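You operate a simulated robot arm through the tools that you are given. There is no shell and no other tool. Be economical: measure what you need, move in short steps, check, and stop when the job is done.

You are at the controls of a simulated two-armed robot. One attempt, no reset.

JOB
Put the carton marked "clips" from the low grey table in the green hopper and the carton labelled "fuses" on the shelf under the slatted table. Open the bottom chest drawer. Do these in any order. Set down upright: carton.
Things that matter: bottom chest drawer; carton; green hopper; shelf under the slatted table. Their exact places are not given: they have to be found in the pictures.

The check looks at the end state, three seconds after you hand in, the way a careful person would. Anything else that was tipped, shoved, dropped, spilled or broken makes it a failure.

ROBOT AND FRAMES
Two 6-joint arms with two-finger parallel grippers on one trunk, on a base that drives. Base frame: it is fixed to the floor where the robot stands at the start and does not move with it; the origin is under the middle of the robot, x ahead of it, y to its left, z up; the surface under the hand at the start is at about z = 600. Lengths are in mm, angles in degrees, forces in N, time in s.
The left shoulder is at the start at [80, 215, 1395], the right one opposite. With the tool pointing down near the work surface each hand reaches from about 100 to 640 mm from the robot's upright axis, wherever it stands, measured 20 degrees to its own side. Places, roughly: bottom chest drawer [2400, 1400, 700]; green hopper [-2200, -2500, 700]; shelf under the slatted table [2700, -2800, 200]. Payload 3.43 kg a hand.
The TCP of each hand is the grasp point between the finger pads, 30 mm short of the fingertips. In the tool frame z runs along the fingers and y along their closing line. Largest opening 94 mm; finger width 28, thickness 10; the body of the gripper, 50 by 96 mm, starts 55 mm behind the TCP.
Orientation is told as [roll, pitch, yaw] about the base's x, y, z axes, in that order, counted from this pose: with the fingers straight down and closing along the base's y, the tool's x points along the base's -x, its y along +y and its z along -z.

CONTROLS
- The arms move only by the tool move_arm. It takes "left_rows", "right_rows" or both (then of equal length, played together; a hand with none holds still); each is a list of rows, each a list of 7 numbers: the turn, a rotation vector about the tool's x, y, z in units of 6 degrees (1.0 is 6 degrees), then the shift along the tool's x, y, z in units of 30 mm (1.0 is 30 mm), then the finger opening in mm, from 0 to 94. In form: [[rx, ry, rz, x, y, z, jaw], ...]. A call has 1 to 10 rows; each row shifts and turns the commanded pose from where the row before left it, along the tool's axes as they then stand. A call with a number of a shift or a turn outside -1 to 1 is refused whole. Rows are played at 5 a second. More than 50 mm and 8.6 degrees between two rows, or a gripper value outside its range, and nothing of the call is played. Where a pose cannot be reached the arm comes as near as it can. A force on the tool above 40 N (or 10 N above the force at the start of the call, whichever is more), or a blocked arm, ends the call early, and 0.2 s more pass. Each finger travels about 72 mm/s and halts on what it meets, pressing with about 36 N; the grip force reading is that of the motor and also rises with nothing between the fingers. The clock runs only during rows and for 0.2 s after the last one: add rows that do not move to give the fingers time. The reply holds the time, the measured pose of the TCP, the force on the tool along the base axes, the opening and the grip force, in the units named above and with some noise, with the torque about the TCP (base axes, N m) and any sound that the robot's microphone picked up.
- Cameras (640 x 400 px; columns grow to the right, rows downward): "scene" is now at [74.8, -49.4, 1536.2]; the picture's right is [-0.76, -0.65, 0.00], its down [-0.57, 0.65, -0.50] and it looks along [0.33, -0.38, -0.87] (base axes); focal length 258 px, centre (320, 200). "left" rides on the left gripper at [76, -14, -102] in its tool frame; the picture's right is [0.18, 0.98, 0.00], its down [-0.75, 0.14, -0.64] and it looks along [-0.63, 0.12, 0.77] (tool axes); focal length 243 px, centre (320, 200). "right" rides on the right gripper at [76, 14, -103] in its tool frame; the picture's right is [-0.18, 0.98, 0.00], its down [-0.75, -0.14, -0.64] and it looks along [-0.63, -0.12, 0.77] (tool axes); focal length 243 px, centre (320, 200).
- grab_frame(camera): a new picture of that camera. No time passes.
- slide_trunk(by): slides the trunk up (or, below 0, down) by that many mm; the arms and the scene camera ride with it, the base frame stays. It gives what a move gives, with no picture.
- steer(legs): drives the robot by 1 to 6 legs, each [ahead, left, turn to the left] in mm, mm and degrees, along the robot's own axes; the way and the turn of a leg run together, so that a leg with both is an arc; at most 1500 mm and 180 degrees a leg. The arms and the cameras ride along, it lands a little off, and it stops where it bumps. It gives what a move gives.
- aim_head(pan, tilt): turns the head with the scene camera to pan (to the left, within 86 degrees either way) and tilt (down, from -29 to 69), counted from straight ahead of the robot. It gives what a move gives.
- point_at(camera, pixels): for up to 12 pixels [column, row] of the newest picture of that camera ("zoom" is the newest enlarged one), the place [x, y, z] in the base frame of the surface seen there, good to about 2 mm. No time passes.
- enlarge(camera, box): a new picture of the part [left, top, right, bottom] of that camera's present view, enlarged. No time passes.
- job_done(): hands the job in; it is judged then, once.

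Work in short steps. Measure before you move; look again where a grasp or a placing could have gone wrong, and mend it. You have 110 turns and 108 pictures in all, those below and enlarged ones among them. Open the grippers and draw the arms clear of the work before you hand the job in, unless the task says otherwise; then end with one line.

The tools are called after "Request:" as a command line: name --argument value ..., lists and objects as JSON in quotes. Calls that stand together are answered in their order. move_arm: Moves the arms, as the interface text tells. Its arguments: {"type":"object","properties":{"left_rows":{"type":"array","items":{"type":"array","items":{"type":"number"}}},"right_rows":{"type":"array","items":{"type":"array","items":{"type":"number"}}}},"required":[]} The other tools are called the same way: slide_trunk (by) slides the trunk up or down; steer (legs) drives the base; aim_head (pan, tilt) turns the head that bears the scene camera; grab_frame (camera) takes a picture; point_at (camera, pixels) gives the place of the surface under pixels of a picture; enlarge (camera, box) takes an enlarged picture of a part of a camera's view; job_done () hands the job in.

At the start:

```text
clock: 0.0
left_eef_pos: [384.4, -62.8, 821.1]
left_tcp_rot: [0.0, 0.0, 0.0]
left_ft_force: [-0.1, -0.3, 0.0]
left_moment: [0.0, -0.01, -0.02]
left_finger_gap: 94.0
left_grip_force: 0.1
right_eef_pos: [360.6, -474.6, 810.9]
right_tcp_rot: [0.1, 0.1, -0.1]
right_ft_force: [0.2, 0.8, 0.2]
right_moment: [-0.02, -0.02, 0.01]
right_finger_gap: 94.0
right_grip_force: 0.1
trunk travel left (down, up): [-625.0, 215.0]
robot x, y, heading: [-0.2, -2.7, 0.0]
head pan, tilt: [-49.2, 59.9]
```

scene: 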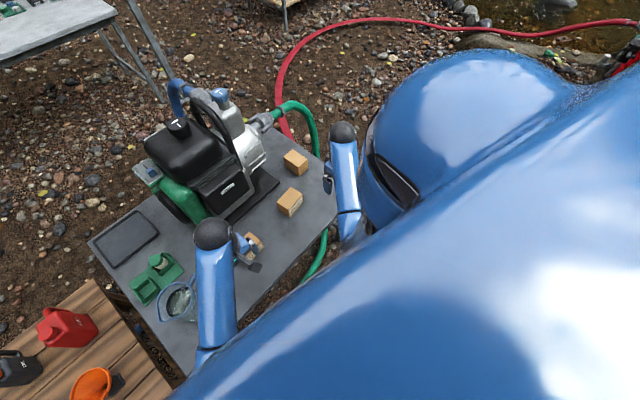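
right: 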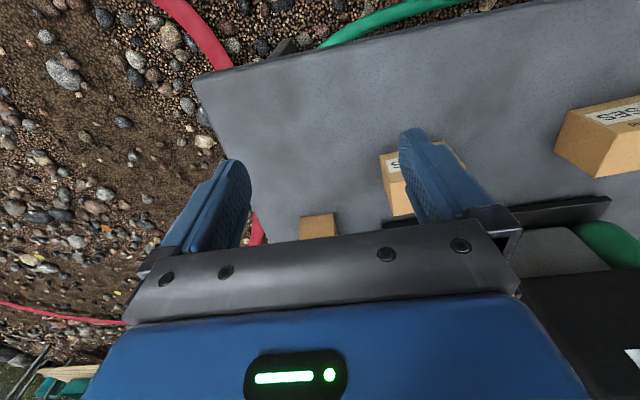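
left: 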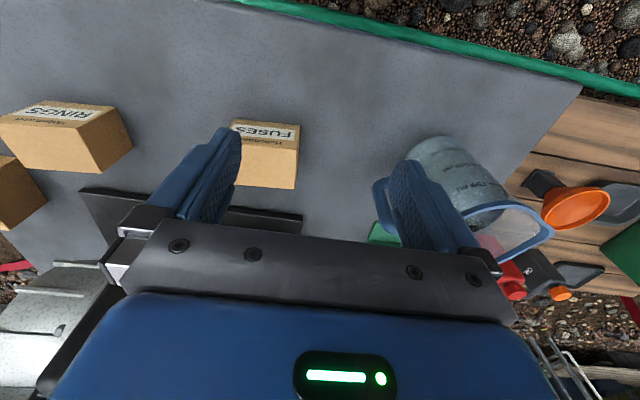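

The left picture shows RINGS at (60,130) and FUSES at (265,150), and a third carton lies at the left edge. I zoom in to read it and measure.

Request:
enlarge --camera "scene" --box '[220, 120, 350, 290]'

Request:
point_at --camera "left" --pixels '[[232, 122], [300, 124], [298, 148], [236, 138], [296, 188], [40, 100], [116, 106], [78, 127], [18, 124], [300, 30]]'

Request:
point_at --camera "right" --pixels '[[302, 217], [334, 214], [380, 154], [395, 216], [455, 150], [205, 80], [570, 112], [630, 120], [300, 100]]'

```text
2.35 times, centred on (285, 205) of scene
```

zoom: 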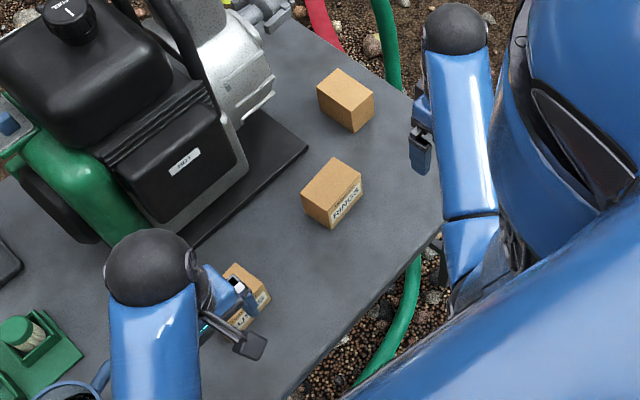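

```text
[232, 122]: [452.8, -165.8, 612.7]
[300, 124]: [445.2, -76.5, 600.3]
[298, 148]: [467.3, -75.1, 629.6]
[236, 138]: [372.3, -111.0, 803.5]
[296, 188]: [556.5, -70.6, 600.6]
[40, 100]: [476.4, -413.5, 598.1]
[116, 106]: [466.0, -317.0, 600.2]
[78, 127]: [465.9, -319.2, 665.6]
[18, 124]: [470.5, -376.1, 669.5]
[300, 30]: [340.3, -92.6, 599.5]
```

```text
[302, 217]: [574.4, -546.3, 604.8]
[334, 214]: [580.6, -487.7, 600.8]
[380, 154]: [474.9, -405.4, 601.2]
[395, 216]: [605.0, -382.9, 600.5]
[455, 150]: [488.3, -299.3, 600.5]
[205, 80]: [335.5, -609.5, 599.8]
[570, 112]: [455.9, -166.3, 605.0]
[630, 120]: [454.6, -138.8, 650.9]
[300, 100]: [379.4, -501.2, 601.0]
```

Third carton shows no label from here. I look around with the head to map the scene.

Request:
enlarge --camera "scene" --box '[270, 140, 330, 180]'

Request:
aim_head --pan -50 --tilt 25

Request:
grab_frame --camera "scene"

Request:
aim_head --pan 30 --tilt 25

Request:
grab_frame --camera "scene"

```text
10.00 times, centred on (300, 160) of scene
```

zoom: 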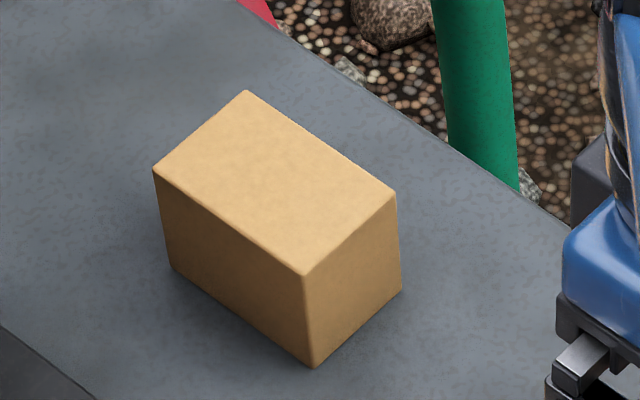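

```text
clock: 1.0
left_eef_pos: [385.1, -61.9, 821.9]
left_tcp_rot: [0.0, 0.0, 0.1]
left_ft_force: [-0.6, 1.2, 0.6]
left_moment: [0.01, 0.0, 0.0]
left_finger_gap: 93.6
left_grip_force: 0.0
right_eef_pos: [360.2, -476.3, 810.6]
right_tcp_rot: [0.0, -0.1, 0.0]
right_ft_force: [0.3, 0.2, 1.9]
right_moment: [0.01, -0.01, 0.03]
right_finger_gap: 94.1
right_grip_force: 0.1
trunk travel left (down, up): [-625.0, 215.0]
robot x, y, heading: [-1.3, -1.2, 0.1]
head pan, tilt: [-50.0, 25.0]
```

```text
102 pictures are left
```

scene: 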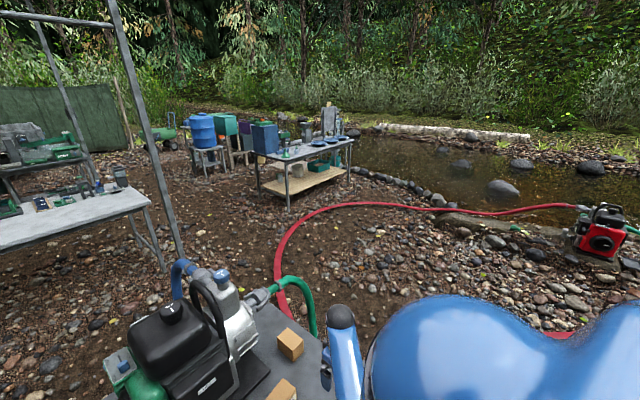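

```text
clock: 2.5
left_eef_pos: [384.0, -61.1, 820.1]
left_tcp_rot: [0.0, 0.0, 0.0]
left_ft_force: [0.3, 0.7, -0.6]
left_moment: [0.0, -0.01, -0.01]
left_finger_gap: 94.2
left_grip_force: 0.0
right_eef_pos: [360.4, -474.8, 810.6]
right_tcp_rot: [0.0, 0.0, 0.1]
right_ft_force: [-1.0, -1.0, 0.0]
right_moment: [0.0, 0.01, 0.01]
right_finger_gap: 93.9
right_grip_force: 0.0
trunk travel left (down, up): [-625.0, 215.0]
robot x, y, heading: [-0.8, 2.6, -0.1]
head pan, tilt: [30.0, 25.0]
```

```text
101 pictures are left
```

scene: 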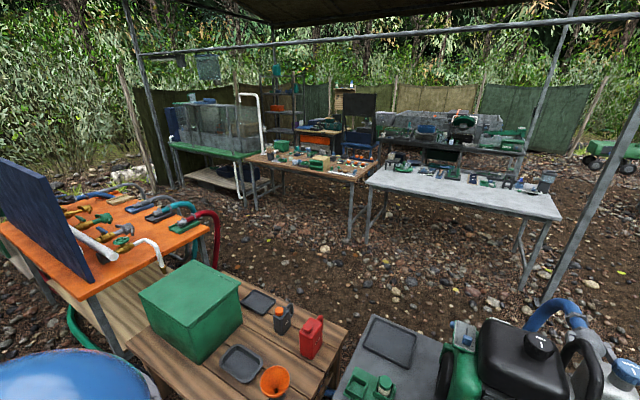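

Now I measure cartons from the scene camera: aim back and enlarge.

Request:
aim_head --pan -45 --tilt 50

Request:
grab_frame --camera "scene"

Request:
enlarge --camera "scene" --box '[230, 200, 330, 300]'

```text
clock: 4.0
left_eef_pos: [384.8, -63.3, 820.5]
left_tcp_rot: [0.0, 0.0, 0.1]
left_ft_force: [0.1, -0.2, -0.2]
left_moment: [0.02, 0.0, -0.02]
left_finger_gap: 94.1
left_grip_force: 0.1
right_eef_pos: [360.8, -474.5, 810.3]
right_tcp_rot: [-0.1, 0.0, 0.1]
right_ft_force: [0.2, 0.3, 0.5]
right_moment: [0.0, 0.01, 0.01]
right_finger_gap: 93.6
right_grip_force: 0.1
trunk travel left (down, up): [-625.0, 215.0]
robot x, y, heading: [2.0, -2.3, 0.3]
head pan, tilt: [-45.0, 50.0]
```

```text
100 pictures are left
```

scene: 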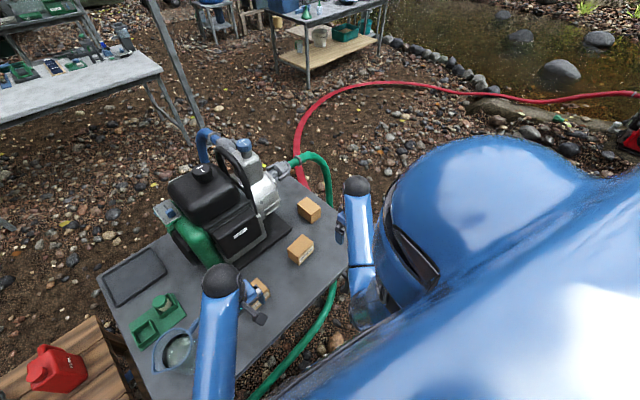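

```text
4.00 times, centred on (280, 250) of scene
```

zoom: 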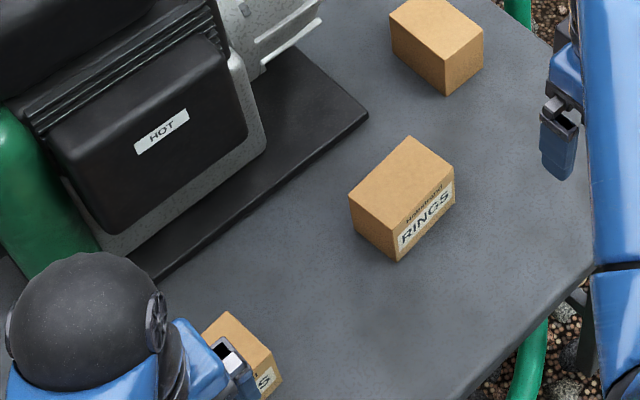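

Corners of the third carton and FUSES are visible in the zoom; measure them.

Request:
point_at --camera "zoom" --pixels '[[393, 10], [412, 3], [446, 58], [481, 30], [447, 90], [480, 58], [229, 314], [206, 330], [270, 352], [352, 203], [407, 140], [452, 165]]'

Request:
enlarge --camera "left" --box '[200, 90, 340, 200]'

Request:
enlarge --camera "right" --box '[260, 180, 400, 250]'

```text
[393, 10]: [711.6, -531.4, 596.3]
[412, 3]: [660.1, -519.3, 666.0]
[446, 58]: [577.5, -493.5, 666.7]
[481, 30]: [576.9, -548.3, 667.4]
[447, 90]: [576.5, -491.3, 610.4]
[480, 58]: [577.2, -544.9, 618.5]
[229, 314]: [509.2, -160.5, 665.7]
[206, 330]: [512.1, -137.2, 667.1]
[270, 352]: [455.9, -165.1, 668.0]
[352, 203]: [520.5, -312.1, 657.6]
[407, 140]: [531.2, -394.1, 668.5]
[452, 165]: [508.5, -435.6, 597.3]
```

```text
3.64 times, centred on (270, 145) of left
```

zoom: 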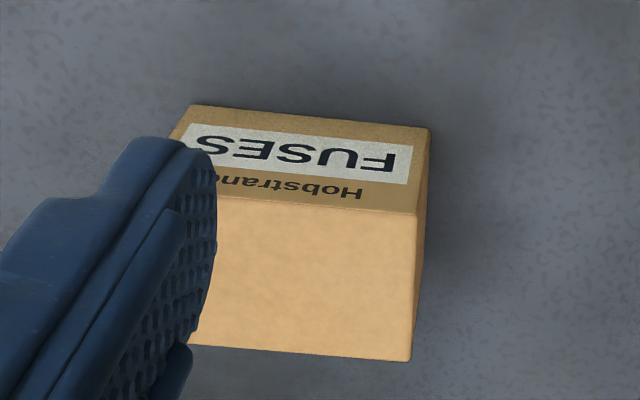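

```text
4.57 times, centred on (330, 215) of right
```

zoom: 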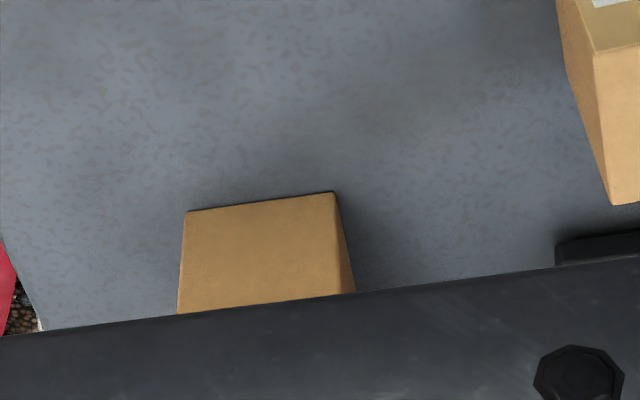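

Before picking, I look at the slatted table and other targets to decide how to grip.

Request:
aim_head --pan -50 --tilt 20

Request:
enlarge --camera "scene" --box '[180, 60, 380, 200]'

Request:
aim_head --pan -86 --tilt 25

Request:
grab_frame --camera "scene"

Request:
aim_head --pan 30 --tilt 15

Request:
enlarge --camera "scene" --box '[220, 90, 420, 240]'

```text
clock: 5.0
left_eef_pos: [384.8, -63.8, 820.4]
left_tcp_rot: [0.0, 0.0, 0.0]
left_ft_force: [-0.4, 0.9, -0.3]
left_moment: [0.02, 0.0, 0.01]
left_finger_gap: 93.9
left_grip_force: 0.0
right_eef_pos: [361.4, -475.3, 810.7]
right_tcp_rot: [0.1, 0.1, -0.1]
right_ft_force: [0.4, -0.4, 0.3]
right_moment: [0.04, 0.03, -0.02]
right_finger_gap: 94.0
right_grip_force: 0.1
trunk travel left (down, up): [-625.0, 215.0]
robot x, y, heading: [0.2, -0.5, 0.1]
head pan, tilt: [-50.0, 20.0]
```

```text
2.86 times, centred on (280, 130) of scene
```

zoom: 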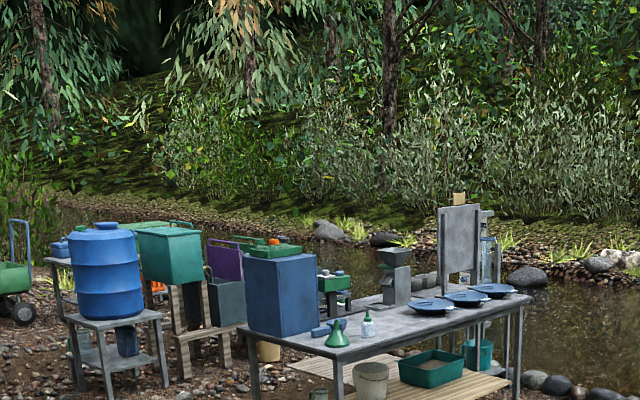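

```text
clock: 6.0
left_eef_pos: [385.1, -63.3, 819.2]
left_tcp_rot: [-0.1, 0.0, 0.0]
left_ft_force: [0.1, 0.1, 0.9]
left_moment: [0.01, -0.01, 0.02]
left_finger_gap: 94.0
left_grip_force: 0.3
right_eef_pos: [360.6, -474.9, 810.2]
right_tcp_rot: [0.1, 0.0, 0.0]
right_ft_force: [-0.2, 0.1, 0.9]
right_moment: [0.01, 0.01, 0.0]
right_finger_gap: 94.1
right_grip_force: 0.1
trunk travel left (down, up): [-625.0, 215.0]
robot x, y, heading: [2.0, 0.4, -0.1]
head pan, tilt: [-85.9, 25.0]
```

```text
95 pictures are left
```

scene: 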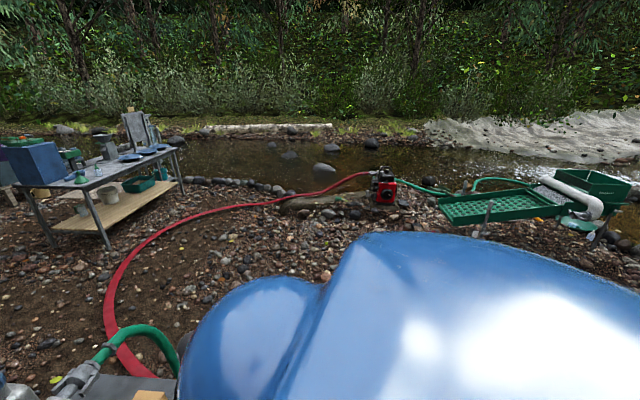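

```text
clock: 7.9
left_eef_pos: [385.2, -63.5, 820.2]
left_tcp_rot: [0.0, 0.0, 0.0]
left_ft_force: [-0.9, 0.2, -0.3]
left_moment: [-0.03, -0.02, -0.02]
left_finger_gap: 93.9
left_grip_force: 0.0
right_eef_pos: [361.2, -474.5, 811.5]
right_tcp_rot: [0.1, 0.0, 0.0]
right_ft_force: [-0.5, -0.3, -0.1]
right_moment: [-0.01, 0.04, -0.02]
right_finger_gap: 94.0
right_grip_force: 0.1
trunk travel left (down, up): [-625.0, 215.0]
robot x, y, heading: [1.7, -0.8, 0.2]
head pan, tilt: [30.0, 15.0]
```

```text
2.67 times, centred on (320, 165) of scene
```

zoom: 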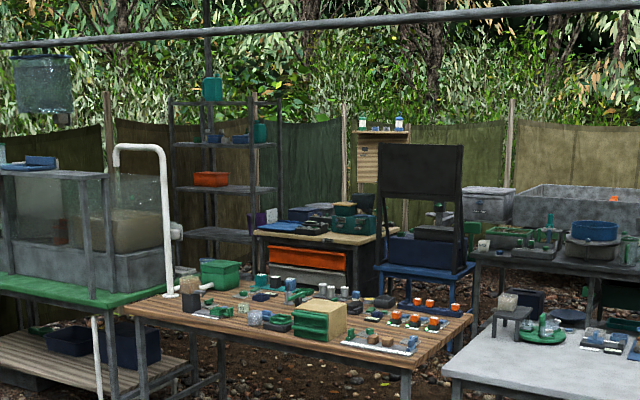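

The small tan chest with green drawers (zoom 320,315) fits the bearing of the chest. I measure it and, next, the shelf table and hopper.

Request:
point_at --camera "zoom" --pixels '[[310, 322], [310, 333], [296, 310], [325, 315], [342, 318], [385, 365], [140, 310], [465, 320], [300, 345]]'

Request:
enlarge --camera "scene" --box '[290, 190, 350, 230]'

Request:
aim_head --pan -60 --tilt 25

Request:
enlarge --camera "scene" --box '[220, 90, 440, 240]'

```text
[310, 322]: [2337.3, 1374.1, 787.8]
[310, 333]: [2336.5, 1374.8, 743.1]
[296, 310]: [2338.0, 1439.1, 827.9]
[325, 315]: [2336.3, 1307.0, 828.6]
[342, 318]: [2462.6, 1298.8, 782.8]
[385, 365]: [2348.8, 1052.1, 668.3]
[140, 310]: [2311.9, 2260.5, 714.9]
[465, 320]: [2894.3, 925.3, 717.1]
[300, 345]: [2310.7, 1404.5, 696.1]
```

```text
10.00 times, centred on (320, 210) of scene
```

zoom: 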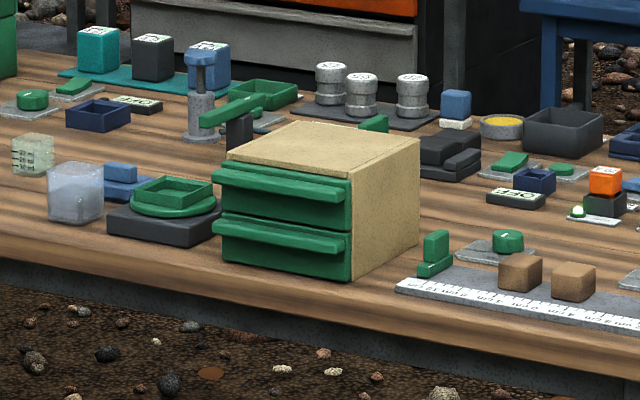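

```text
clock: 9.6
left_eef_pos: [384.5, -63.9, 819.2]
left_tcp_rot: [0.1, 0.0, -0.1]
left_ft_force: [0.2, -0.6, 0.3]
left_moment: [0.0, 0.01, 0.0]
left_finger_gap: 94.2
left_grip_force: 0.0
right_eef_pos: [361.6, -476.5, 810.9]
right_tcp_rot: [0.0, 0.0, -0.1]
right_ft_force: [0.4, 0.9, -0.5]
right_moment: [0.0, 0.02, 0.02]
right_finger_gap: 94.1
right_grip_force: 0.0
trunk travel left (down, up): [-625.0, 215.0]
robot x, y, heading: [-0.6, 0.5, 0.1]
head pan, tilt: [-60.0, 25.0]
```

```text
2.67 times, centred on (330, 165) of scene
```

zoom: 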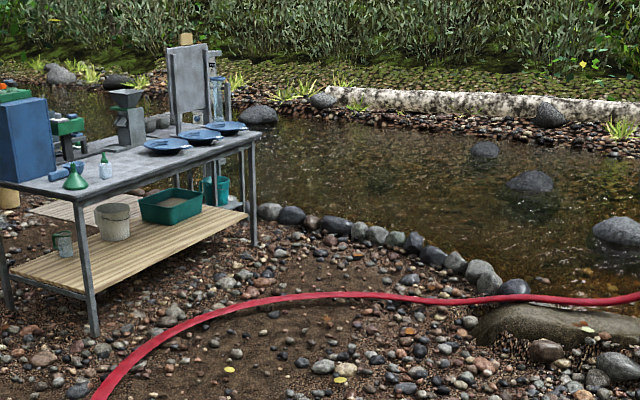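

Measure the shelf (long boards at zoom (130,260)), table legs and top.

Request:
point_at --camera "zoom" --pixels '[[20, 275], [85, 290], [240, 217], [150, 250], [195, 235], [110, 265], [93, 330], [252, 243], [80, 195], [252, 140], [60, 250], [185, 212]]'

Request:
enlarge --camera "scene" --box '[215, 140, 315, 210]'

```text
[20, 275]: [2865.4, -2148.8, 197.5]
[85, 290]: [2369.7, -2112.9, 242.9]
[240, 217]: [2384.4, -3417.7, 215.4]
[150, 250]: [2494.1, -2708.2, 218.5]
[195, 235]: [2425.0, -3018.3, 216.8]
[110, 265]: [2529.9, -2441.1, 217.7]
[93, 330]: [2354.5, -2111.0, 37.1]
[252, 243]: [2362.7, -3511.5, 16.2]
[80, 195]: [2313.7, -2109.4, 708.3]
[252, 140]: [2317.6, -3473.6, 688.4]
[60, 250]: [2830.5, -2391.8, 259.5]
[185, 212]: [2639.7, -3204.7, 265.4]
```

```text
5.71 times, centred on (265, 175) of scene
```

zoom: 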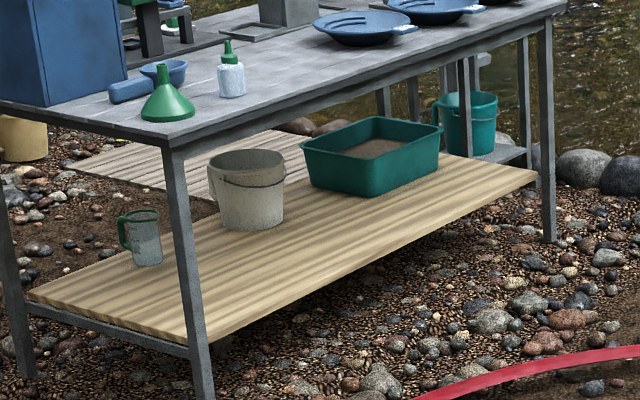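

Shelf surface is z≈217, its front edge near x≈2375, and the table top's front edge x≈2314 at z≈700. FUSES will therefore need a grip tilted about 45° along its long side. I drive 200 mm right to reach FUSES well with the left hand.

Request:
steer --legs '[[0, -200, 0]]'

Request:
aim_head --pan -15 --tilt 60

Request:
grab_frame --camera "scene"

Request:
grab_frame --camera "right"

```text
clock: 11.2
left_eef_pos: [384.5, -256.2, 820.6]
left_tcp_rot: [0.0, 0.0, 0.1]
left_ft_force: [0.1, -0.4, 0.0]
left_moment: [0.01, 0.01, 0.0]
left_finger_gap: 94.1
left_grip_force: 0.0
right_eef_pos: [361.4, -668.3, 812.4]
right_tcp_rot: [-0.1, -0.1, 0.1]
right_ft_force: [-0.5, 0.6, -0.3]
right_moment: [0.01, 0.01, -0.01]
right_finger_gap: 94.0
right_grip_force: 0.1
trunk travel left (down, up): [-625.0, 215.0]
robot x, y, heading: [-1.3, -196.0, 0.2]
head pan, tilt: [-60.0, 25.0]
```

```text
clock: 12.3
left_eef_pos: [385.5, -256.7, 820.6]
left_tcp_rot: [0.1, 0.0, 0.1]
left_ft_force: [0.3, 0.1, 0.9]
left_moment: [0.01, 0.01, -0.03]
left_finger_gap: 93.6
left_grip_force: 0.0
right_eef_pos: [360.9, -668.9, 811.3]
right_tcp_rot: [0.0, 0.0, 0.1]
right_ft_force: [1.0, -0.5, -0.4]
right_moment: [0.02, 0.01, -0.01]
right_finger_gap: 94.1
right_grip_force: 0.0
trunk travel left (down, up): [-625.0, 215.0]
robot x, y, heading: [1.4, -195.7, 0.1]
head pan, tilt: [-15.0, 60.0]
```

```text
90 pictures are left
```

scene: 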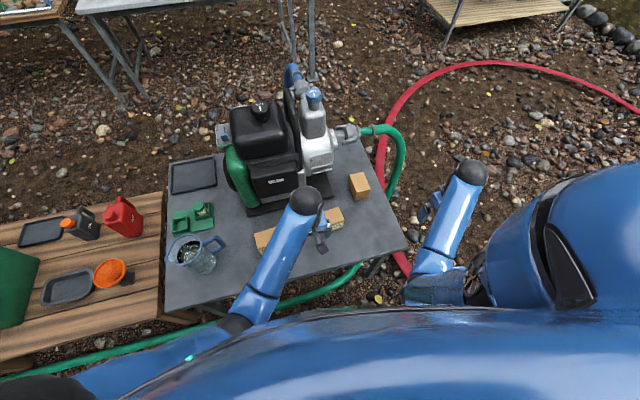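

```text
89 pictures are left
```

right: 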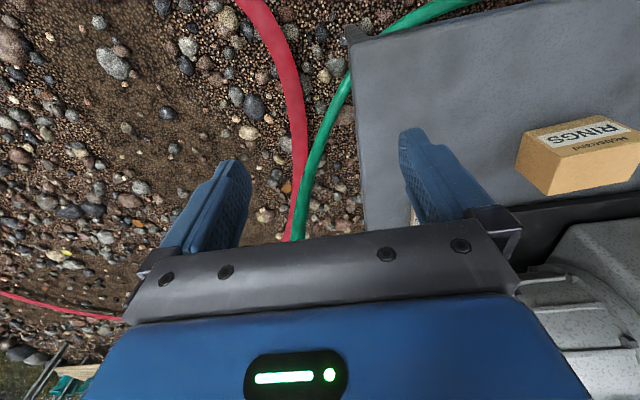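

I yaw the right hand by about +48° so its camera can see the hidden -y face of the third carton.

Request:
move_arm --right_rows '[[0, 0, -1, 0, 0, 0, 94], [0, 0, -1, 0, 0, 0, 94], [0, 0, -1, 0, 0, 0, 94], [0, 0, -1, 0, 0, 0, 94], [0, 0, -1, 0, 0, 0, 94], [0, 0, -1, 0, 0, 0, 94], [0, 0, -1, 0, 0, 0, 94], [0, 0, -1, 0, 0, 0, 94]]'

Request:
grab_frame --camera "right"

```text
clock: 14.1
left_eef_pos: [384.7, -257.1, 819.5]
left_tcp_rot: [0.0, 0.0, 0.0]
left_ft_force: [0.7, -0.6, -0.2]
left_moment: [0.0, 0.01, 0.02]
left_finger_gap: 93.9
left_grip_force: 0.1
right_eef_pos: [361.0, -669.1, 811.3]
right_tcp_rot: [0.1, 0.0, 48.1]
right_ft_force: [0.8, -0.3, -0.9]
right_moment: [-0.01, -0.01, 0.01]
right_finger_gap: 93.9
right_grip_force: 0.0
trunk travel left (down, up): [-625.0, 215.0]
robot x, y, heading: [0.1, -194.7, 0.2]
head pan, tilt: [-15.0, 60.0]
```

```text
88 pictures are left
```

right: 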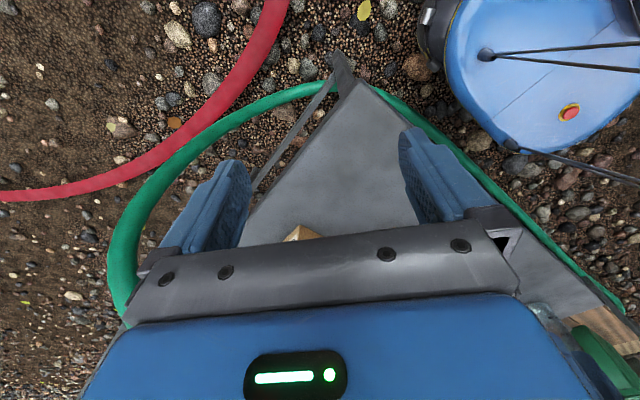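

The gripper hides that face; I'll verify in hand. Now yaw the left hand by -90° and start leaning it for the FUSES grip.

Request:
move_arm --left_rows '[[0, 0, 1, 0, 0, 0, 94], [0, 0, 1, 0, 0, 0, 94], [0, 0, 1, 0, 0, 0, 94], [0, 0, 1, 0, 0, 0, 94], [0, 0, 1, 0, 0, 0, 94], [0, 0, 1, 0, 0, 0, 94], [0, 0, 1, 0, 0, 0, 94], [0, 0, 1, 0, 0, 0, 94], [0, 0, 1, 0, 0, 0, 94], [0, 0, 1, 0, 0, 0, 94]]'

Request:
move_arm --left_rows '[[0, 0, 1, 0, 0, 0, 94], [0, 0, 1, 0, 0, 0, 94], [0, 0, 1, 0, 0, 0, 94], [0, 0, 1, 0, 0, 0, 94], [0, 0, 1, 0, 0, 0, 94], [0, 0, 0, 1, 0, 0, 94], [0, 0, 0, 1, 0, 0, 94], [0, 0, 0, 1, 0, 0, 94], [0, 0, 0, 1, 0, 0, 94], [0, 0, 0, 1, 0, 0, 94]]'

Request:
move_arm --left_rows '[[0, -1, 0, 0, 0, 0, 94], [0, -1, 0, 0, 0, 0, 94], [0, -1, 0, 0, 0, 0, 94], [0, -1, 0, 0, 0, 0, 94], [0, -1, 0, 0, 0, 0, 94], [0, -1, 0, 0, 0, 0, 94], [0, -1, 0, 0, 0, 0, 94], [0, -0.5, 0, 0, 0, 0, 94]]'

Request:
grab_frame --camera "left"

Request:
grab_frame --camera "scene"

```text
clock: 16.3
left_eef_pos: [384.5, -257.2, 819.3]
left_tcp_rot: [0.0, 0.1, -60.0]
left_ft_force: [0.9, 0.3, 0.0]
left_moment: [-0.01, 0.01, 0.01]
left_finger_gap: 94.3
left_grip_force: 0.0
right_eef_pos: [361.5, -668.8, 811.1]
right_tcp_rot: [0.0, 0.0, 48.0]
right_ft_force: [-0.2, 0.9, 0.6]
right_moment: [-0.01, -0.01, 0.01]
right_finger_gap: 94.0
right_grip_force: 0.0
trunk travel left (down, up): [-625.0, 215.0]
robot x, y, heading: [1.1, -194.8, -0.0]
head pan, tilt: [-15.0, 60.0]
```

```text
clock: 18.5
left_eef_pos: [382.2, -106.6, 819.3]
left_tcp_rot: [0.0, 0.0, -90.0]
left_ft_force: [-0.5, 0.0, -0.4]
left_moment: [0.02, 0.0, -0.01]
left_finger_gap: 93.9
left_grip_force: 0.0
right_eef_pos: [360.9, -669.2, 812.2]
right_tcp_rot: [0.0, 0.0, 48.1]
right_ft_force: [-0.9, -0.3, -0.4]
right_moment: [0.02, 0.01, -0.01]
right_finger_gap: 93.9
right_grip_force: 0.1
trunk travel left (down, up): [-625.0, 215.0]
robot x, y, heading: [-2.3, -197.5, -0.1]
head pan, tilt: [-15.0, 60.0]
```

```text
clock: 20.3
left_eef_pos: [386.1, -107.3, 819.4]
left_tcp_rot: [0.0, -45.1, -90.1]
left_ft_force: [0.1, -0.7, 0.3]
left_moment: [0.02, 0.0, 0.02]
left_finger_gap: 94.0
left_grip_force: 0.0
right_eef_pos: [362.0, -669.6, 812.0]
right_tcp_rot: [0.1, 0.0, 48.1]
right_ft_force: [0.3, 0.7, 0.8]
right_moment: [0.0, 0.04, -0.01]
right_finger_gap: 94.1
right_grip_force: 0.1
trunk travel left (down, up): [-625.0, 215.0]
robot x, y, heading: [3.6, -193.4, -0.0]
head pan, tilt: [-15.0, 60.0]
```

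```text
87 pictures are left
```

left: 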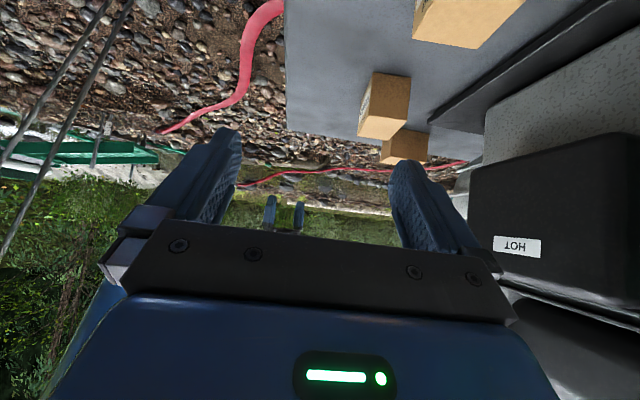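

```text
86 pictures are left
```

scene: 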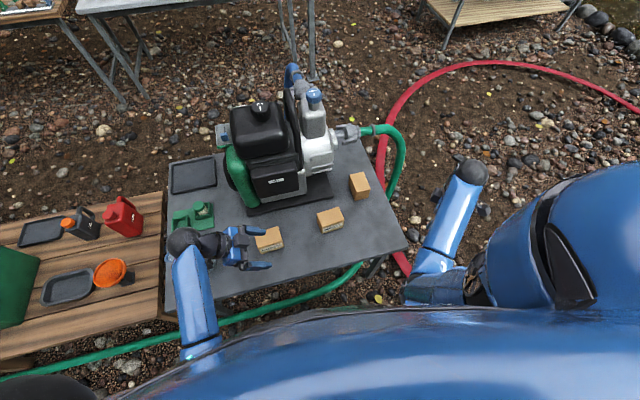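

The pose was reached and FUSES is clear in the scene at (268,238). Measure its corners.

Request:
enlarge --camera "scene" --box '[220, 160, 400, 280]'

Request:
enlarge --camera "scene" --box '[240, 215, 300, 265]'

```text
3.33 times, centred on (310, 220) of scene
```

zoom: 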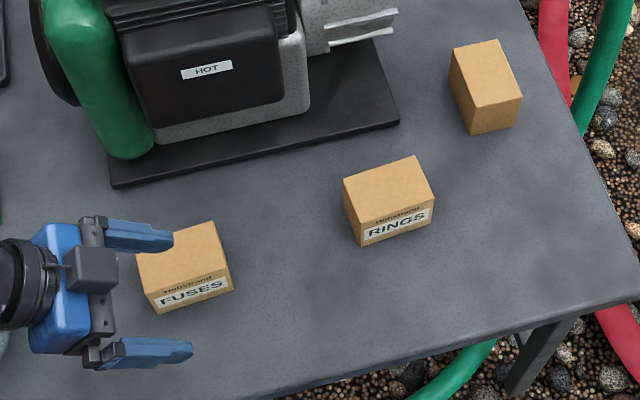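

```text
8.00 times, centred on (270, 240) of scene
```

zoom: 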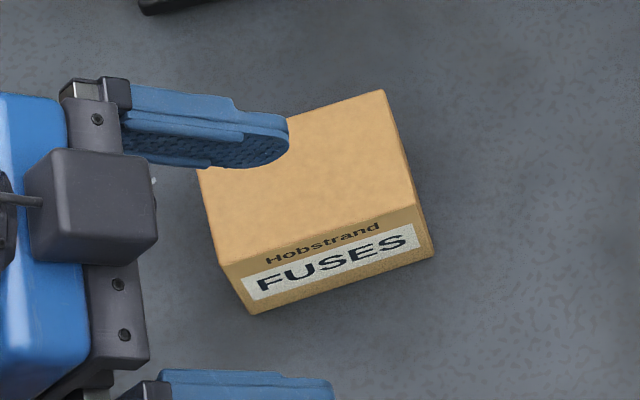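

Measure the top corners.

Request:
point_at --camera "zoom" --pixels '[[222, 260], [412, 208], [382, 95], [203, 175], [257, 310], [430, 253], [310, 200]]'

```text
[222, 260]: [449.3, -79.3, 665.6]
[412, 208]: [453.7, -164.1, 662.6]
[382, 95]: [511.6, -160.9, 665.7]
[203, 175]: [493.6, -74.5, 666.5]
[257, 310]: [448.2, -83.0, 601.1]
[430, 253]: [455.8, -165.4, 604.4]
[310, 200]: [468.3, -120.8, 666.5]
```

Box is 87×58×66, turned about +3.5°, centre (480.5,-119.5). Move to a pre-grasp point 120 mm back along the lean.

Request:
move_arm --left_rows '[[-0.41, 0, -0.41, 0, 0, 0, 94], [0, 0, 0, 0.82, 0.6, 0.07, 94], [0, 0, 0, 0.82, 0.6, 0.07, 94], [0, 0, 0, 0.82, 0.6, 0.07, 94], [0, 0, 0, 0.82, 0.6, 0.07, 94], [0, 0, 0, 0.82, 0.6, 0.07, 94], [0, 0, 0, 0, 0, 0, 94]]'

Request:
enlarge --camera "scene" --box '[200, 180, 320, 290]'

Request:
grab_frame --camera "left"

```text
clock: 21.5
left_eef_pos: [456.4, -39.0, 747.4]
left_tcp_rot: [0.8, -44.9, -87.0]
left_ft_force: [-0.6, 0.5, 0.1]
left_moment: [0.04, 0.0, 0.06]
left_finger_gap: 93.8
left_grip_force: 0.0
right_eef_pos: [361.3, -670.7, 811.4]
right_tcp_rot: [-0.1, -0.1, 48.1]
right_ft_force: [0.2, 0.2, 0.4]
right_moment: [-0.02, -0.03, 0.0]
right_finger_gap: 93.9
right_grip_force: 0.0
trunk travel left (down, up): [-625.0, 215.0]
robot x, y, heading: [-1.7, -194.1, 0.1]
head pan, tilt: [-15.0, 60.0]
stopped in row 6 (left hand): the force on the tool passed its limit at 55 N (the readings are from after the stop); the commanded pose is now the measured one
```

```text
3.64 times, centred on (260, 235) of scene
```

zoom: 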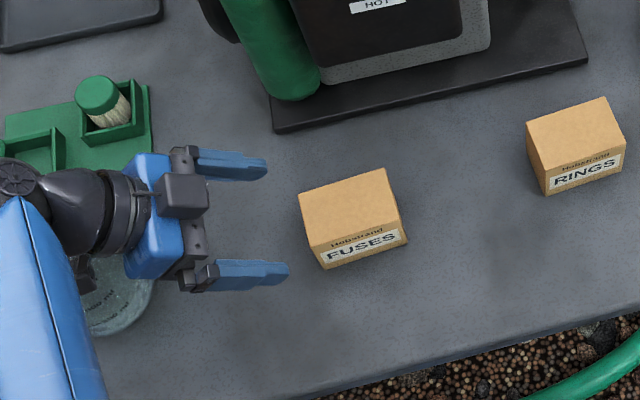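

```text
82 pictures are left
```

left: 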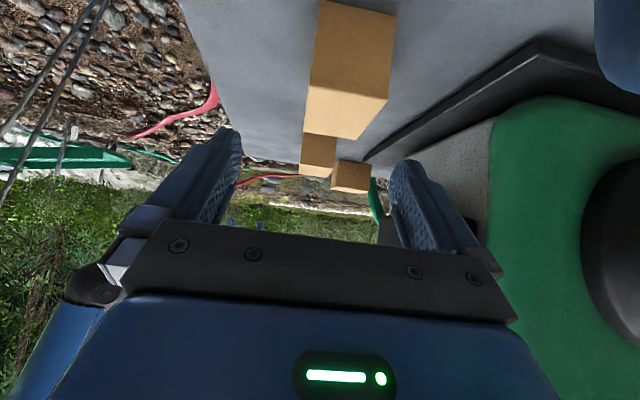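

The wrist pushed against something — the measuring jug below it, near zoom (110,310). Back off straight up and look at the jug.

Request:
move_arm --left_rows '[[0, 0, 0, -0.7, 0, -0.7, 94], [0, 0, 0, -0.7, 0, -0.7, 94], [0, 0, 0, -0.5, 0, 0.5, 94], [0, 0, 0, -0.7, 0, 0.7, 94], [0, 0, 0, -0.7, 0, 0.7, 94]]'

Request:
enlarge --camera "scene" --box '[150, 180, 310, 290]'

```text
clock: 22.7
left_eef_pos: [462.9, -118.5, 807.4]
left_tcp_rot: [0.7, -44.9, -87.0]
left_ft_force: [0.4, -0.3, 0.2]
left_moment: [0.0, 0.03, -0.01]
left_finger_gap: 94.0
left_grip_force: 0.1
right_eef_pos: [360.5, -669.1, 811.8]
right_tcp_rot: [0.0, 0.0, 48.0]
right_ft_force: [-0.3, 0.7, -0.2]
right_moment: [0.0, 0.01, -0.02]
right_finger_gap: 94.0
right_grip_force: 0.0
trunk travel left (down, up): [-625.0, 215.0]
robot x, y, heading: [4.7, -196.7, 0.1]
head pan, tilt: [-15.0, 60.0]
```

```text
3.64 times, centred on (230, 235) of scene
```

zoom: 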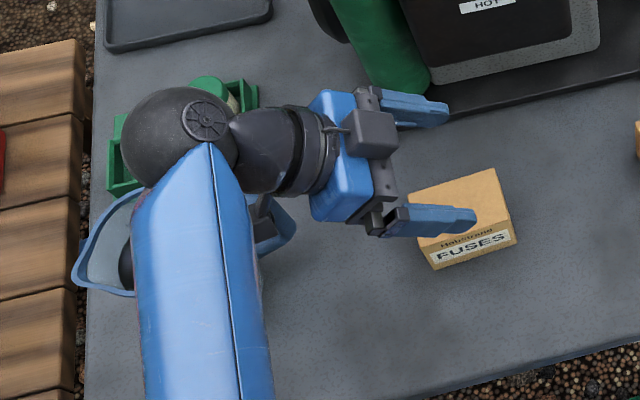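

Jug still stands where it was. Measure its extents with the current zoom.

Request:
point_at --camera "zoom" --pixels '[[78, 278], [85, 240], [130, 195], [132, 293], [288, 222], [275, 240], [265, 215], [110, 250], [130, 265]]'

Request:
point_at --camera "scene" --pixels '[[169, 250], [170, 240]]'

```text
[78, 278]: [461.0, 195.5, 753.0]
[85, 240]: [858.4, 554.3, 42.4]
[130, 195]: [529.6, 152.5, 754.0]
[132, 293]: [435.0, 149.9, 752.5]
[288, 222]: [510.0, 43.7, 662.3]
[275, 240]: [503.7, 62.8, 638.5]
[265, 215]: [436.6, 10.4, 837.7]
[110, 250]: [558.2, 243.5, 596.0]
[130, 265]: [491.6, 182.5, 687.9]
```

```text
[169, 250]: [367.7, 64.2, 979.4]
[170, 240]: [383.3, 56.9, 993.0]
```

The jug's handle reaches y≈44 and its rim z≈753, so leaning that way is bad. I'll lean the other way (body over the gap toward RINGS); drive 235 mm right and stand the left hand upright again while un-yawing the right.

Request:
move_arm --left_rows '[[0, 1, 0, 0, 0, 0, 94], [0, 1, 0, 0, 0, 0, 94], [0, 1, 0, 0, 0, 0, 94], [0, 1, 0, 0, 0, 0, 94], [0, 1, 0, 0, 0, 0, 94], [0, 1, 0, 0, 0, 0, 94], [0, 1, 0, 0, 0, 0, 94], [0, 0.5, 0, 0, 0, -0.7, 94]]' --right_rows '[[0, 0, 1, 0, 0, 0, 94], [0, 0, 1, 0, 0, 0, 94], [0, 0, 1, 0, 0, 0, 94], [0, 0, 1, 0, 0, 0, 94], [0, 0, 1, 0, 0, 0, 94], [0, 0, 1, 0, 0, 0, 94], [0, 0, 1, 0, 0, 0, 94], [0, 0, 1, 0, 0, 0, 94]]'

Request:
steer --legs '[[0, -240, 0]]'

Request:
move_arm --left_rows '[[0, 0, -1, 0, 0, 0, 94], [0, 0, -1, 0, 0, 0, 94], [0, 0, -1, 0, 0, 0, 94], [0, 0, -1, 0, 0, 0, 94], [0, 0, -1, 0, 0, 0, 94], [0, 0, -1, 0, 0, 0, 94], [0, 0, -1, 0, 0, 0, 94], [0, 0, -1, 0, 0, 0, 94], [0, 0, -1, 0, 0, 0, 94], [0, 0, -1, 0, 0, 0, 94]]'

Request:
move_arm --left_rows '[[0, 0, -1, 0, 0, 0, 94], [0, 0, -1, 0, 0, 0, 94], [0, 0, -1, 0, 0, 0, 94], [0, 0, -1, 0, 0, 0, 94], [0, 0, -1, 0, 0, 0, 94], [0, 0, -1, 0, 0, 0, 94], [0, 0, -1, 0, 0, 0, 94], [0, 0, -1, 0, 0, 0, 94], [0, 0, -1, 0, 0, 0, 94], [0, 0, -1, 0, 0, 0, 94]]'

Request:
move_arm --left_rows '[[0, 0, -1, 0, 0, 0, 94], [0, 0, -1, 0, 0, 0, 94], [0, 0, -1, 0, 0, 0, 94], [0, 0, -1, 0, 0, 0, 94], [0, 0, -1, 0, 0, 0, 94], [0, 0, -1, 0, 0, 0, 94], [0, 0, -1, 0, 0, 0, 94], [0, 0, -1, 0, 0, 0, 94], [0, 0, -1, 0, 0, 0, 94], [0, 0, -1, 0, 0, 0, 94]]'

Request:
grab_frame --camera "scene"

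```text
clock: 24.5
left_eef_pos: [462.0, -118.9, 826.5]
left_tcp_rot: [0.6, 0.2, -86.5]
left_ft_force: [0.9, 0.2, -0.3]
left_moment: [-0.04, 0.0, 0.0]
left_finger_gap: 94.1
left_grip_force: 0.0
right_eef_pos: [361.9, -669.9, 811.5]
right_tcp_rot: [0.0, 0.0, -0.1]
right_ft_force: [-0.4, 0.9, 0.3]
right_moment: [-0.02, 0.05, -0.01]
right_finger_gap: 93.9
right_grip_force: 0.0
trunk travel left (down, up): [-625.0, 215.0]
robot x, y, heading: [-1.8, -196.0, 0.2]
head pan, tilt: [-15.0, 60.0]
```

```text
clock: 26.3
left_eef_pos: [463.0, -353.1, 827.3]
left_tcp_rot: [0.5, 0.0, -86.4]
left_ft_force: [0.9, 0.0, -0.3]
left_moment: [0.0, 0.0, -0.02]
left_finger_gap: 93.9
left_grip_force: 0.0
right_eef_pos: [362.3, -906.9, 812.3]
right_tcp_rot: [0.0, 0.1, 0.3]
right_ft_force: [-0.3, -0.4, -0.2]
right_moment: [-0.03, -0.01, -0.03]
right_finger_gap: 94.1
right_grip_force: 0.0
trunk travel left (down, up): [-625.0, 215.0]
robot x, y, heading: [-1.0, -432.3, 0.3]
head pan, tilt: [-15.0, 60.0]
```

```text
clock: 28.5
left_eef_pos: [462.2, -356.0, 826.8]
left_tcp_rot: [0.2, -0.4, -26.3]
left_ft_force: [-0.4, 0.0, -0.2]
left_moment: [0.0, -0.01, 0.01]
left_finger_gap: 94.0
left_grip_force: 0.0
right_eef_pos: [361.7, -906.2, 810.6]
right_tcp_rot: [0.0, 0.1, 0.2]
right_ft_force: [0.2, -0.1, -0.1]
right_moment: [0.02, 0.02, -0.03]
right_finger_gap: 94.0
right_grip_force: 0.0
trunk travel left (down, up): [-625.0, 215.0]
robot x, y, heading: [0.9, -432.5, 0.4]
head pan, tilt: [-15.0, 60.0]
```

```text
clock: 30.7
left_eef_pos: [463.3, -353.9, 827.2]
left_tcp_rot: [-0.2, -0.5, 33.7]
left_ft_force: [0.9, 0.1, 0.1]
left_moment: [-0.01, 0.02, -0.02]
left_finger_gap: 94.1
left_grip_force: 0.1
right_eef_pos: [362.1, -906.2, 810.9]
right_tcp_rot: [0.0, -0.1, 0.2]
right_ft_force: [0.3, 0.2, 0.2]
right_moment: [-0.02, 0.03, 0.04]
right_finger_gap: 94.1
right_grip_force: 0.0
trunk travel left (down, up): [-625.0, 215.0]
robot x, y, heading: [3.4, -431.8, -0.0]
head pan, tilt: [-15.0, 60.0]
```

```text
clock: 32.9
left_eef_pos: [462.0, -354.2, 826.8]
left_tcp_rot: [-0.5, -0.1, 93.8]
left_ft_force: [0.7, -0.4, -0.6]
left_moment: [-0.01, -0.01, 0.03]
left_finger_gap: 93.9
left_grip_force: 0.0
right_eef_pos: [361.7, -906.2, 811.9]
right_tcp_rot: [0.0, 0.0, 0.2]
right_ft_force: [-0.4, -0.4, -0.4]
right_moment: [0.03, 0.0, -0.02]
right_finger_gap: 94.0
right_grip_force: 0.1
trunk travel left (down, up): [-625.0, 215.0]
robot x, y, heading: [-0.9, -431.1, 0.1]
head pan, tilt: [-15.0, 60.0]
```

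```text
80 pictures are left
```

scene: 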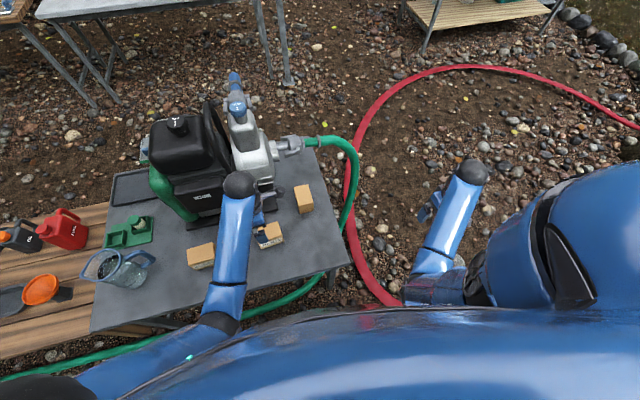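

Yaw is 93.8° as wanted. Lean the tool by 45° so it points to +y and down, then come to the pre-grasp.

Request:
move_arm --left_rows '[[0, -1, 0, 0, 0, 0, 94], [0, -1, 0, 0, 0, 0, 94], [0, -1, 0, 0, 0, 0, 94], [0, -1, 0, 0, 0, 0, 94], [0, -1, 0, 0, 0, 0, 94], [0, -1, 0, 0, 0, 0, 94], [0, -1, 0, 0, 0, 0, 94], [0, -0.5, 0, 0, 0, 0, 94]]'

Request:
move_arm --left_rows '[[0, 0, 0, -0.13, -0.156, 0.862, 94], [0, 0, 0, -0.13, -0.156, 0.862, 94], [0, 0, 0, -0.13, -0.156, 0.862, 94], [0, 0, 0, -0.13, -0.156, 0.862, 94], [0, 0, 0, -0.13, -0.156, 0.862, 94], [0, 0, 0, -0.13, -0.156, 0.862, 94], [0, 0, 0, -0.13, -0.156, 0.862, 94], [0, 0, 0, 0, 0, 0, 94]]'

Request:
enlarge --camera "scene" --box '[140, 180, 320, 300]'

Request:
grab_frame --camera "left"

```text
clock: 34.7
left_eef_pos: [480.8, -351.3, 791.5]
left_tcp_rot: [-0.7, -45.1, 94.2]
left_ft_force: [-0.3, -0.1, 0.5]
left_moment: [0.0, 0.01, -0.01]
left_finger_gap: 94.0
left_grip_force: 0.2
left hand out of reach, approached as far as the arm can: row 2, 3, 4, 5, 6, 7
right_eef_pos: [361.8, -905.6, 811.2]
right_tcp_rot: [0.0, -0.1, 0.2]
right_ft_force: [-0.5, -1.0, 0.3]
right_moment: [-0.02, 0.02, -0.02]
right_finger_gap: 94.0
right_grip_force: 0.1
trunk travel left (down, up): [-625.0, 215.0]
robot x, y, heading: [3.6, -432.7, 0.1]
head pan, tilt: [-15.0, 60.0]
```

```text
clock: 36.5
left_eef_pos: [504.4, -203.4, 684.9]
left_tcp_rot: [-0.8, -45.1, 94.2]
left_ft_force: [-0.3, -0.6, 0.4]
left_moment: [0.0, 0.02, 0.01]
left_finger_gap: 94.2
left_grip_force: 0.0
right_eef_pos: [361.4, -907.1, 812.2]
right_tcp_rot: [-0.2, 0.2, 0.1]
right_ft_force: [-0.1, 0.2, 0.2]
right_moment: [-0.01, -0.03, 0.0]
right_finger_gap: 94.1
right_grip_force: 0.1
trunk travel left (down, up): [-625.0, 215.0]
robot x, y, heading: [-0.2, -432.0, 0.2]
head pan, tilt: [-15.0, 60.0]
```

```text
3.33 times, centred on (230, 240) of scene
```

zoom: 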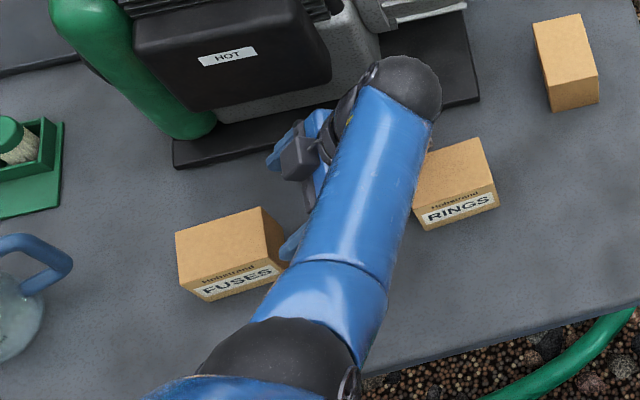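

```text
78 pictures are left
```

left: 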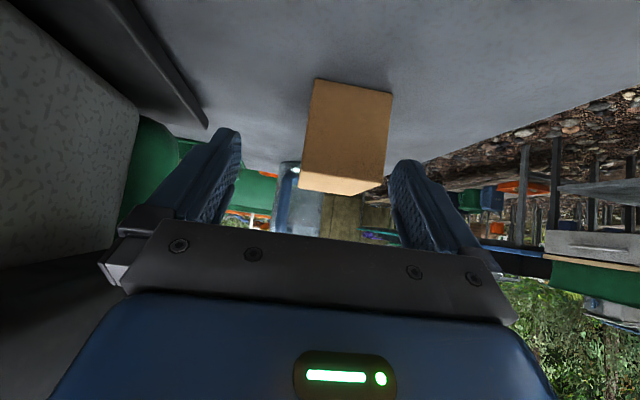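

Pre-grasp sits at (504,-203,685). I align in x, slide in above the table straddling the carton, then lower to z≈640.

Request:
move_arm --left_rows '[[0, 0, 0, 0, 0.63, 0, 94], [0, 0, 0, -0.59, 0, 0.59, 94], [0, 0, 0, -0.59, 0, 0.59, 94], [0, 0, 0, 0, 0, 0, 94]]'

Request:
enlarge --camera "left" --box '[180, 40, 460, 240]'

```text
clock: 37.5
left_eef_pos: [480.3, -152.9, 685.9]
left_tcp_rot: [-0.8, -45.2, 94.2]
left_ft_force: [-0.1, 0.6, 0.4]
left_moment: [-0.03, 0.01, 0.03]
left_finger_gap: 94.1
left_grip_force: 0.0
right_eef_pos: [361.8, -907.1, 811.1]
right_tcp_rot: [-0.1, 0.0, 0.2]
right_ft_force: [-0.4, 0.1, 0.4]
right_moment: [0.01, 0.0, 0.03]
right_finger_gap: 94.2
right_grip_force: 0.1
trunk travel left (down, up): [-625.0, 215.0]
robot x, y, heading: [1.0, -432.9, -0.0]
head pan, tilt: [-15.0, 60.0]
```

```text
2.00 times, centred on (320, 140) of left
```

zoom: 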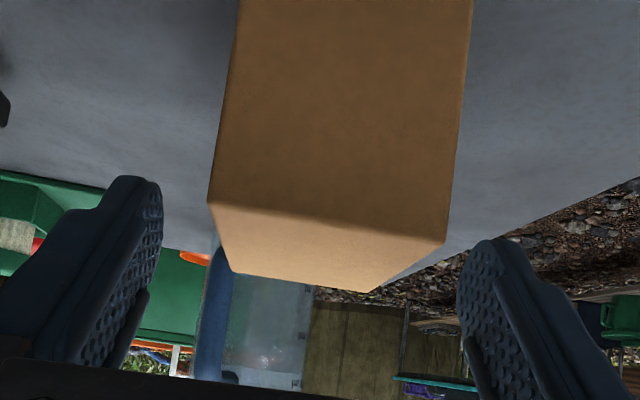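

The carton lies between the fingers. Finish the advance, lower, and close.

Request:
move_arm --left_rows '[[0, 0, 0, -0.59, 0, 0.59, 94], [0, 0, 0, 0.54, 0, 0.54, 94], [0, 0, 0, 0.54, 0, 0.54, 94], [0, 0, 0, 0, 0, 0, 94]]'

Request:
move_arm --left_rows '[[0, 0, 0, 0, 0, 0, 70], [0, 0, 0, 0, 0, 0, 55], [0, 0, 0, 0, 0, 0, 45], [0, 0, 0, 0, 0, 0, 45], [0, 0, 0, 0, 0, 0, 45]]'

Request:
enlarge --camera "scene" --box '[140, 180, 320, 300]'

```text
clock: 38.5
left_eef_pos: [481.0, -127.3, 640.1]
left_tcp_rot: [-0.8, -45.1, 94.3]
left_ft_force: [0.8, -0.2, 0.0]
left_moment: [0.01, 0.02, 0.01]
left_finger_gap: 93.9
left_grip_force: 0.0
right_eef_pos: [361.9, -906.0, 811.8]
right_tcp_rot: [0.0, 0.0, 0.2]
right_ft_force: [-0.1, 0.4, 0.2]
right_moment: [-0.01, 0.01, 0.02]
right_finger_gap: 94.0
right_grip_force: 0.1
trunk travel left (down, up): [-625.0, 215.0]
robot x, y, heading: [-0.4, -427.7, 0.3]
head pan, tilt: [-15.0, 60.0]
```

```text
clock: 39.7
left_eef_pos: [480.0, -128.2, 641.2]
left_tcp_rot: [-0.6, -45.0, 94.3]
left_ft_force: [-0.1, -1.2, 1.0]
left_moment: [-0.01, 0.05, 0.04]
left_finger_gap: 63.6
left_grip_force: 36.0
right_eef_pos: [362.3, -906.2, 811.4]
right_tcp_rot: [-0.1, -0.1, 0.1]
right_ft_force: [-0.6, -0.6, -0.5]
right_moment: [0.04, 0.01, -0.04]
right_finger_gap: 93.9
right_grip_force: 0.0
trunk travel left (down, up): [-625.0, 215.0]
robot x, y, heading: [2.6, -432.0, -0.2]
head pan, tilt: [-15.0, 60.0]
```

```text
3.33 times, centred on (230, 240) of scene
```

zoom: 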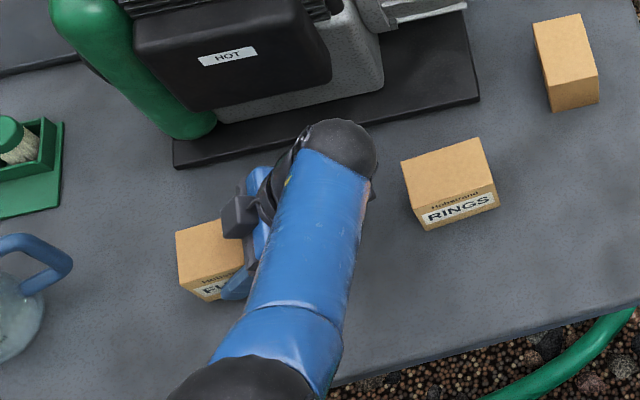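

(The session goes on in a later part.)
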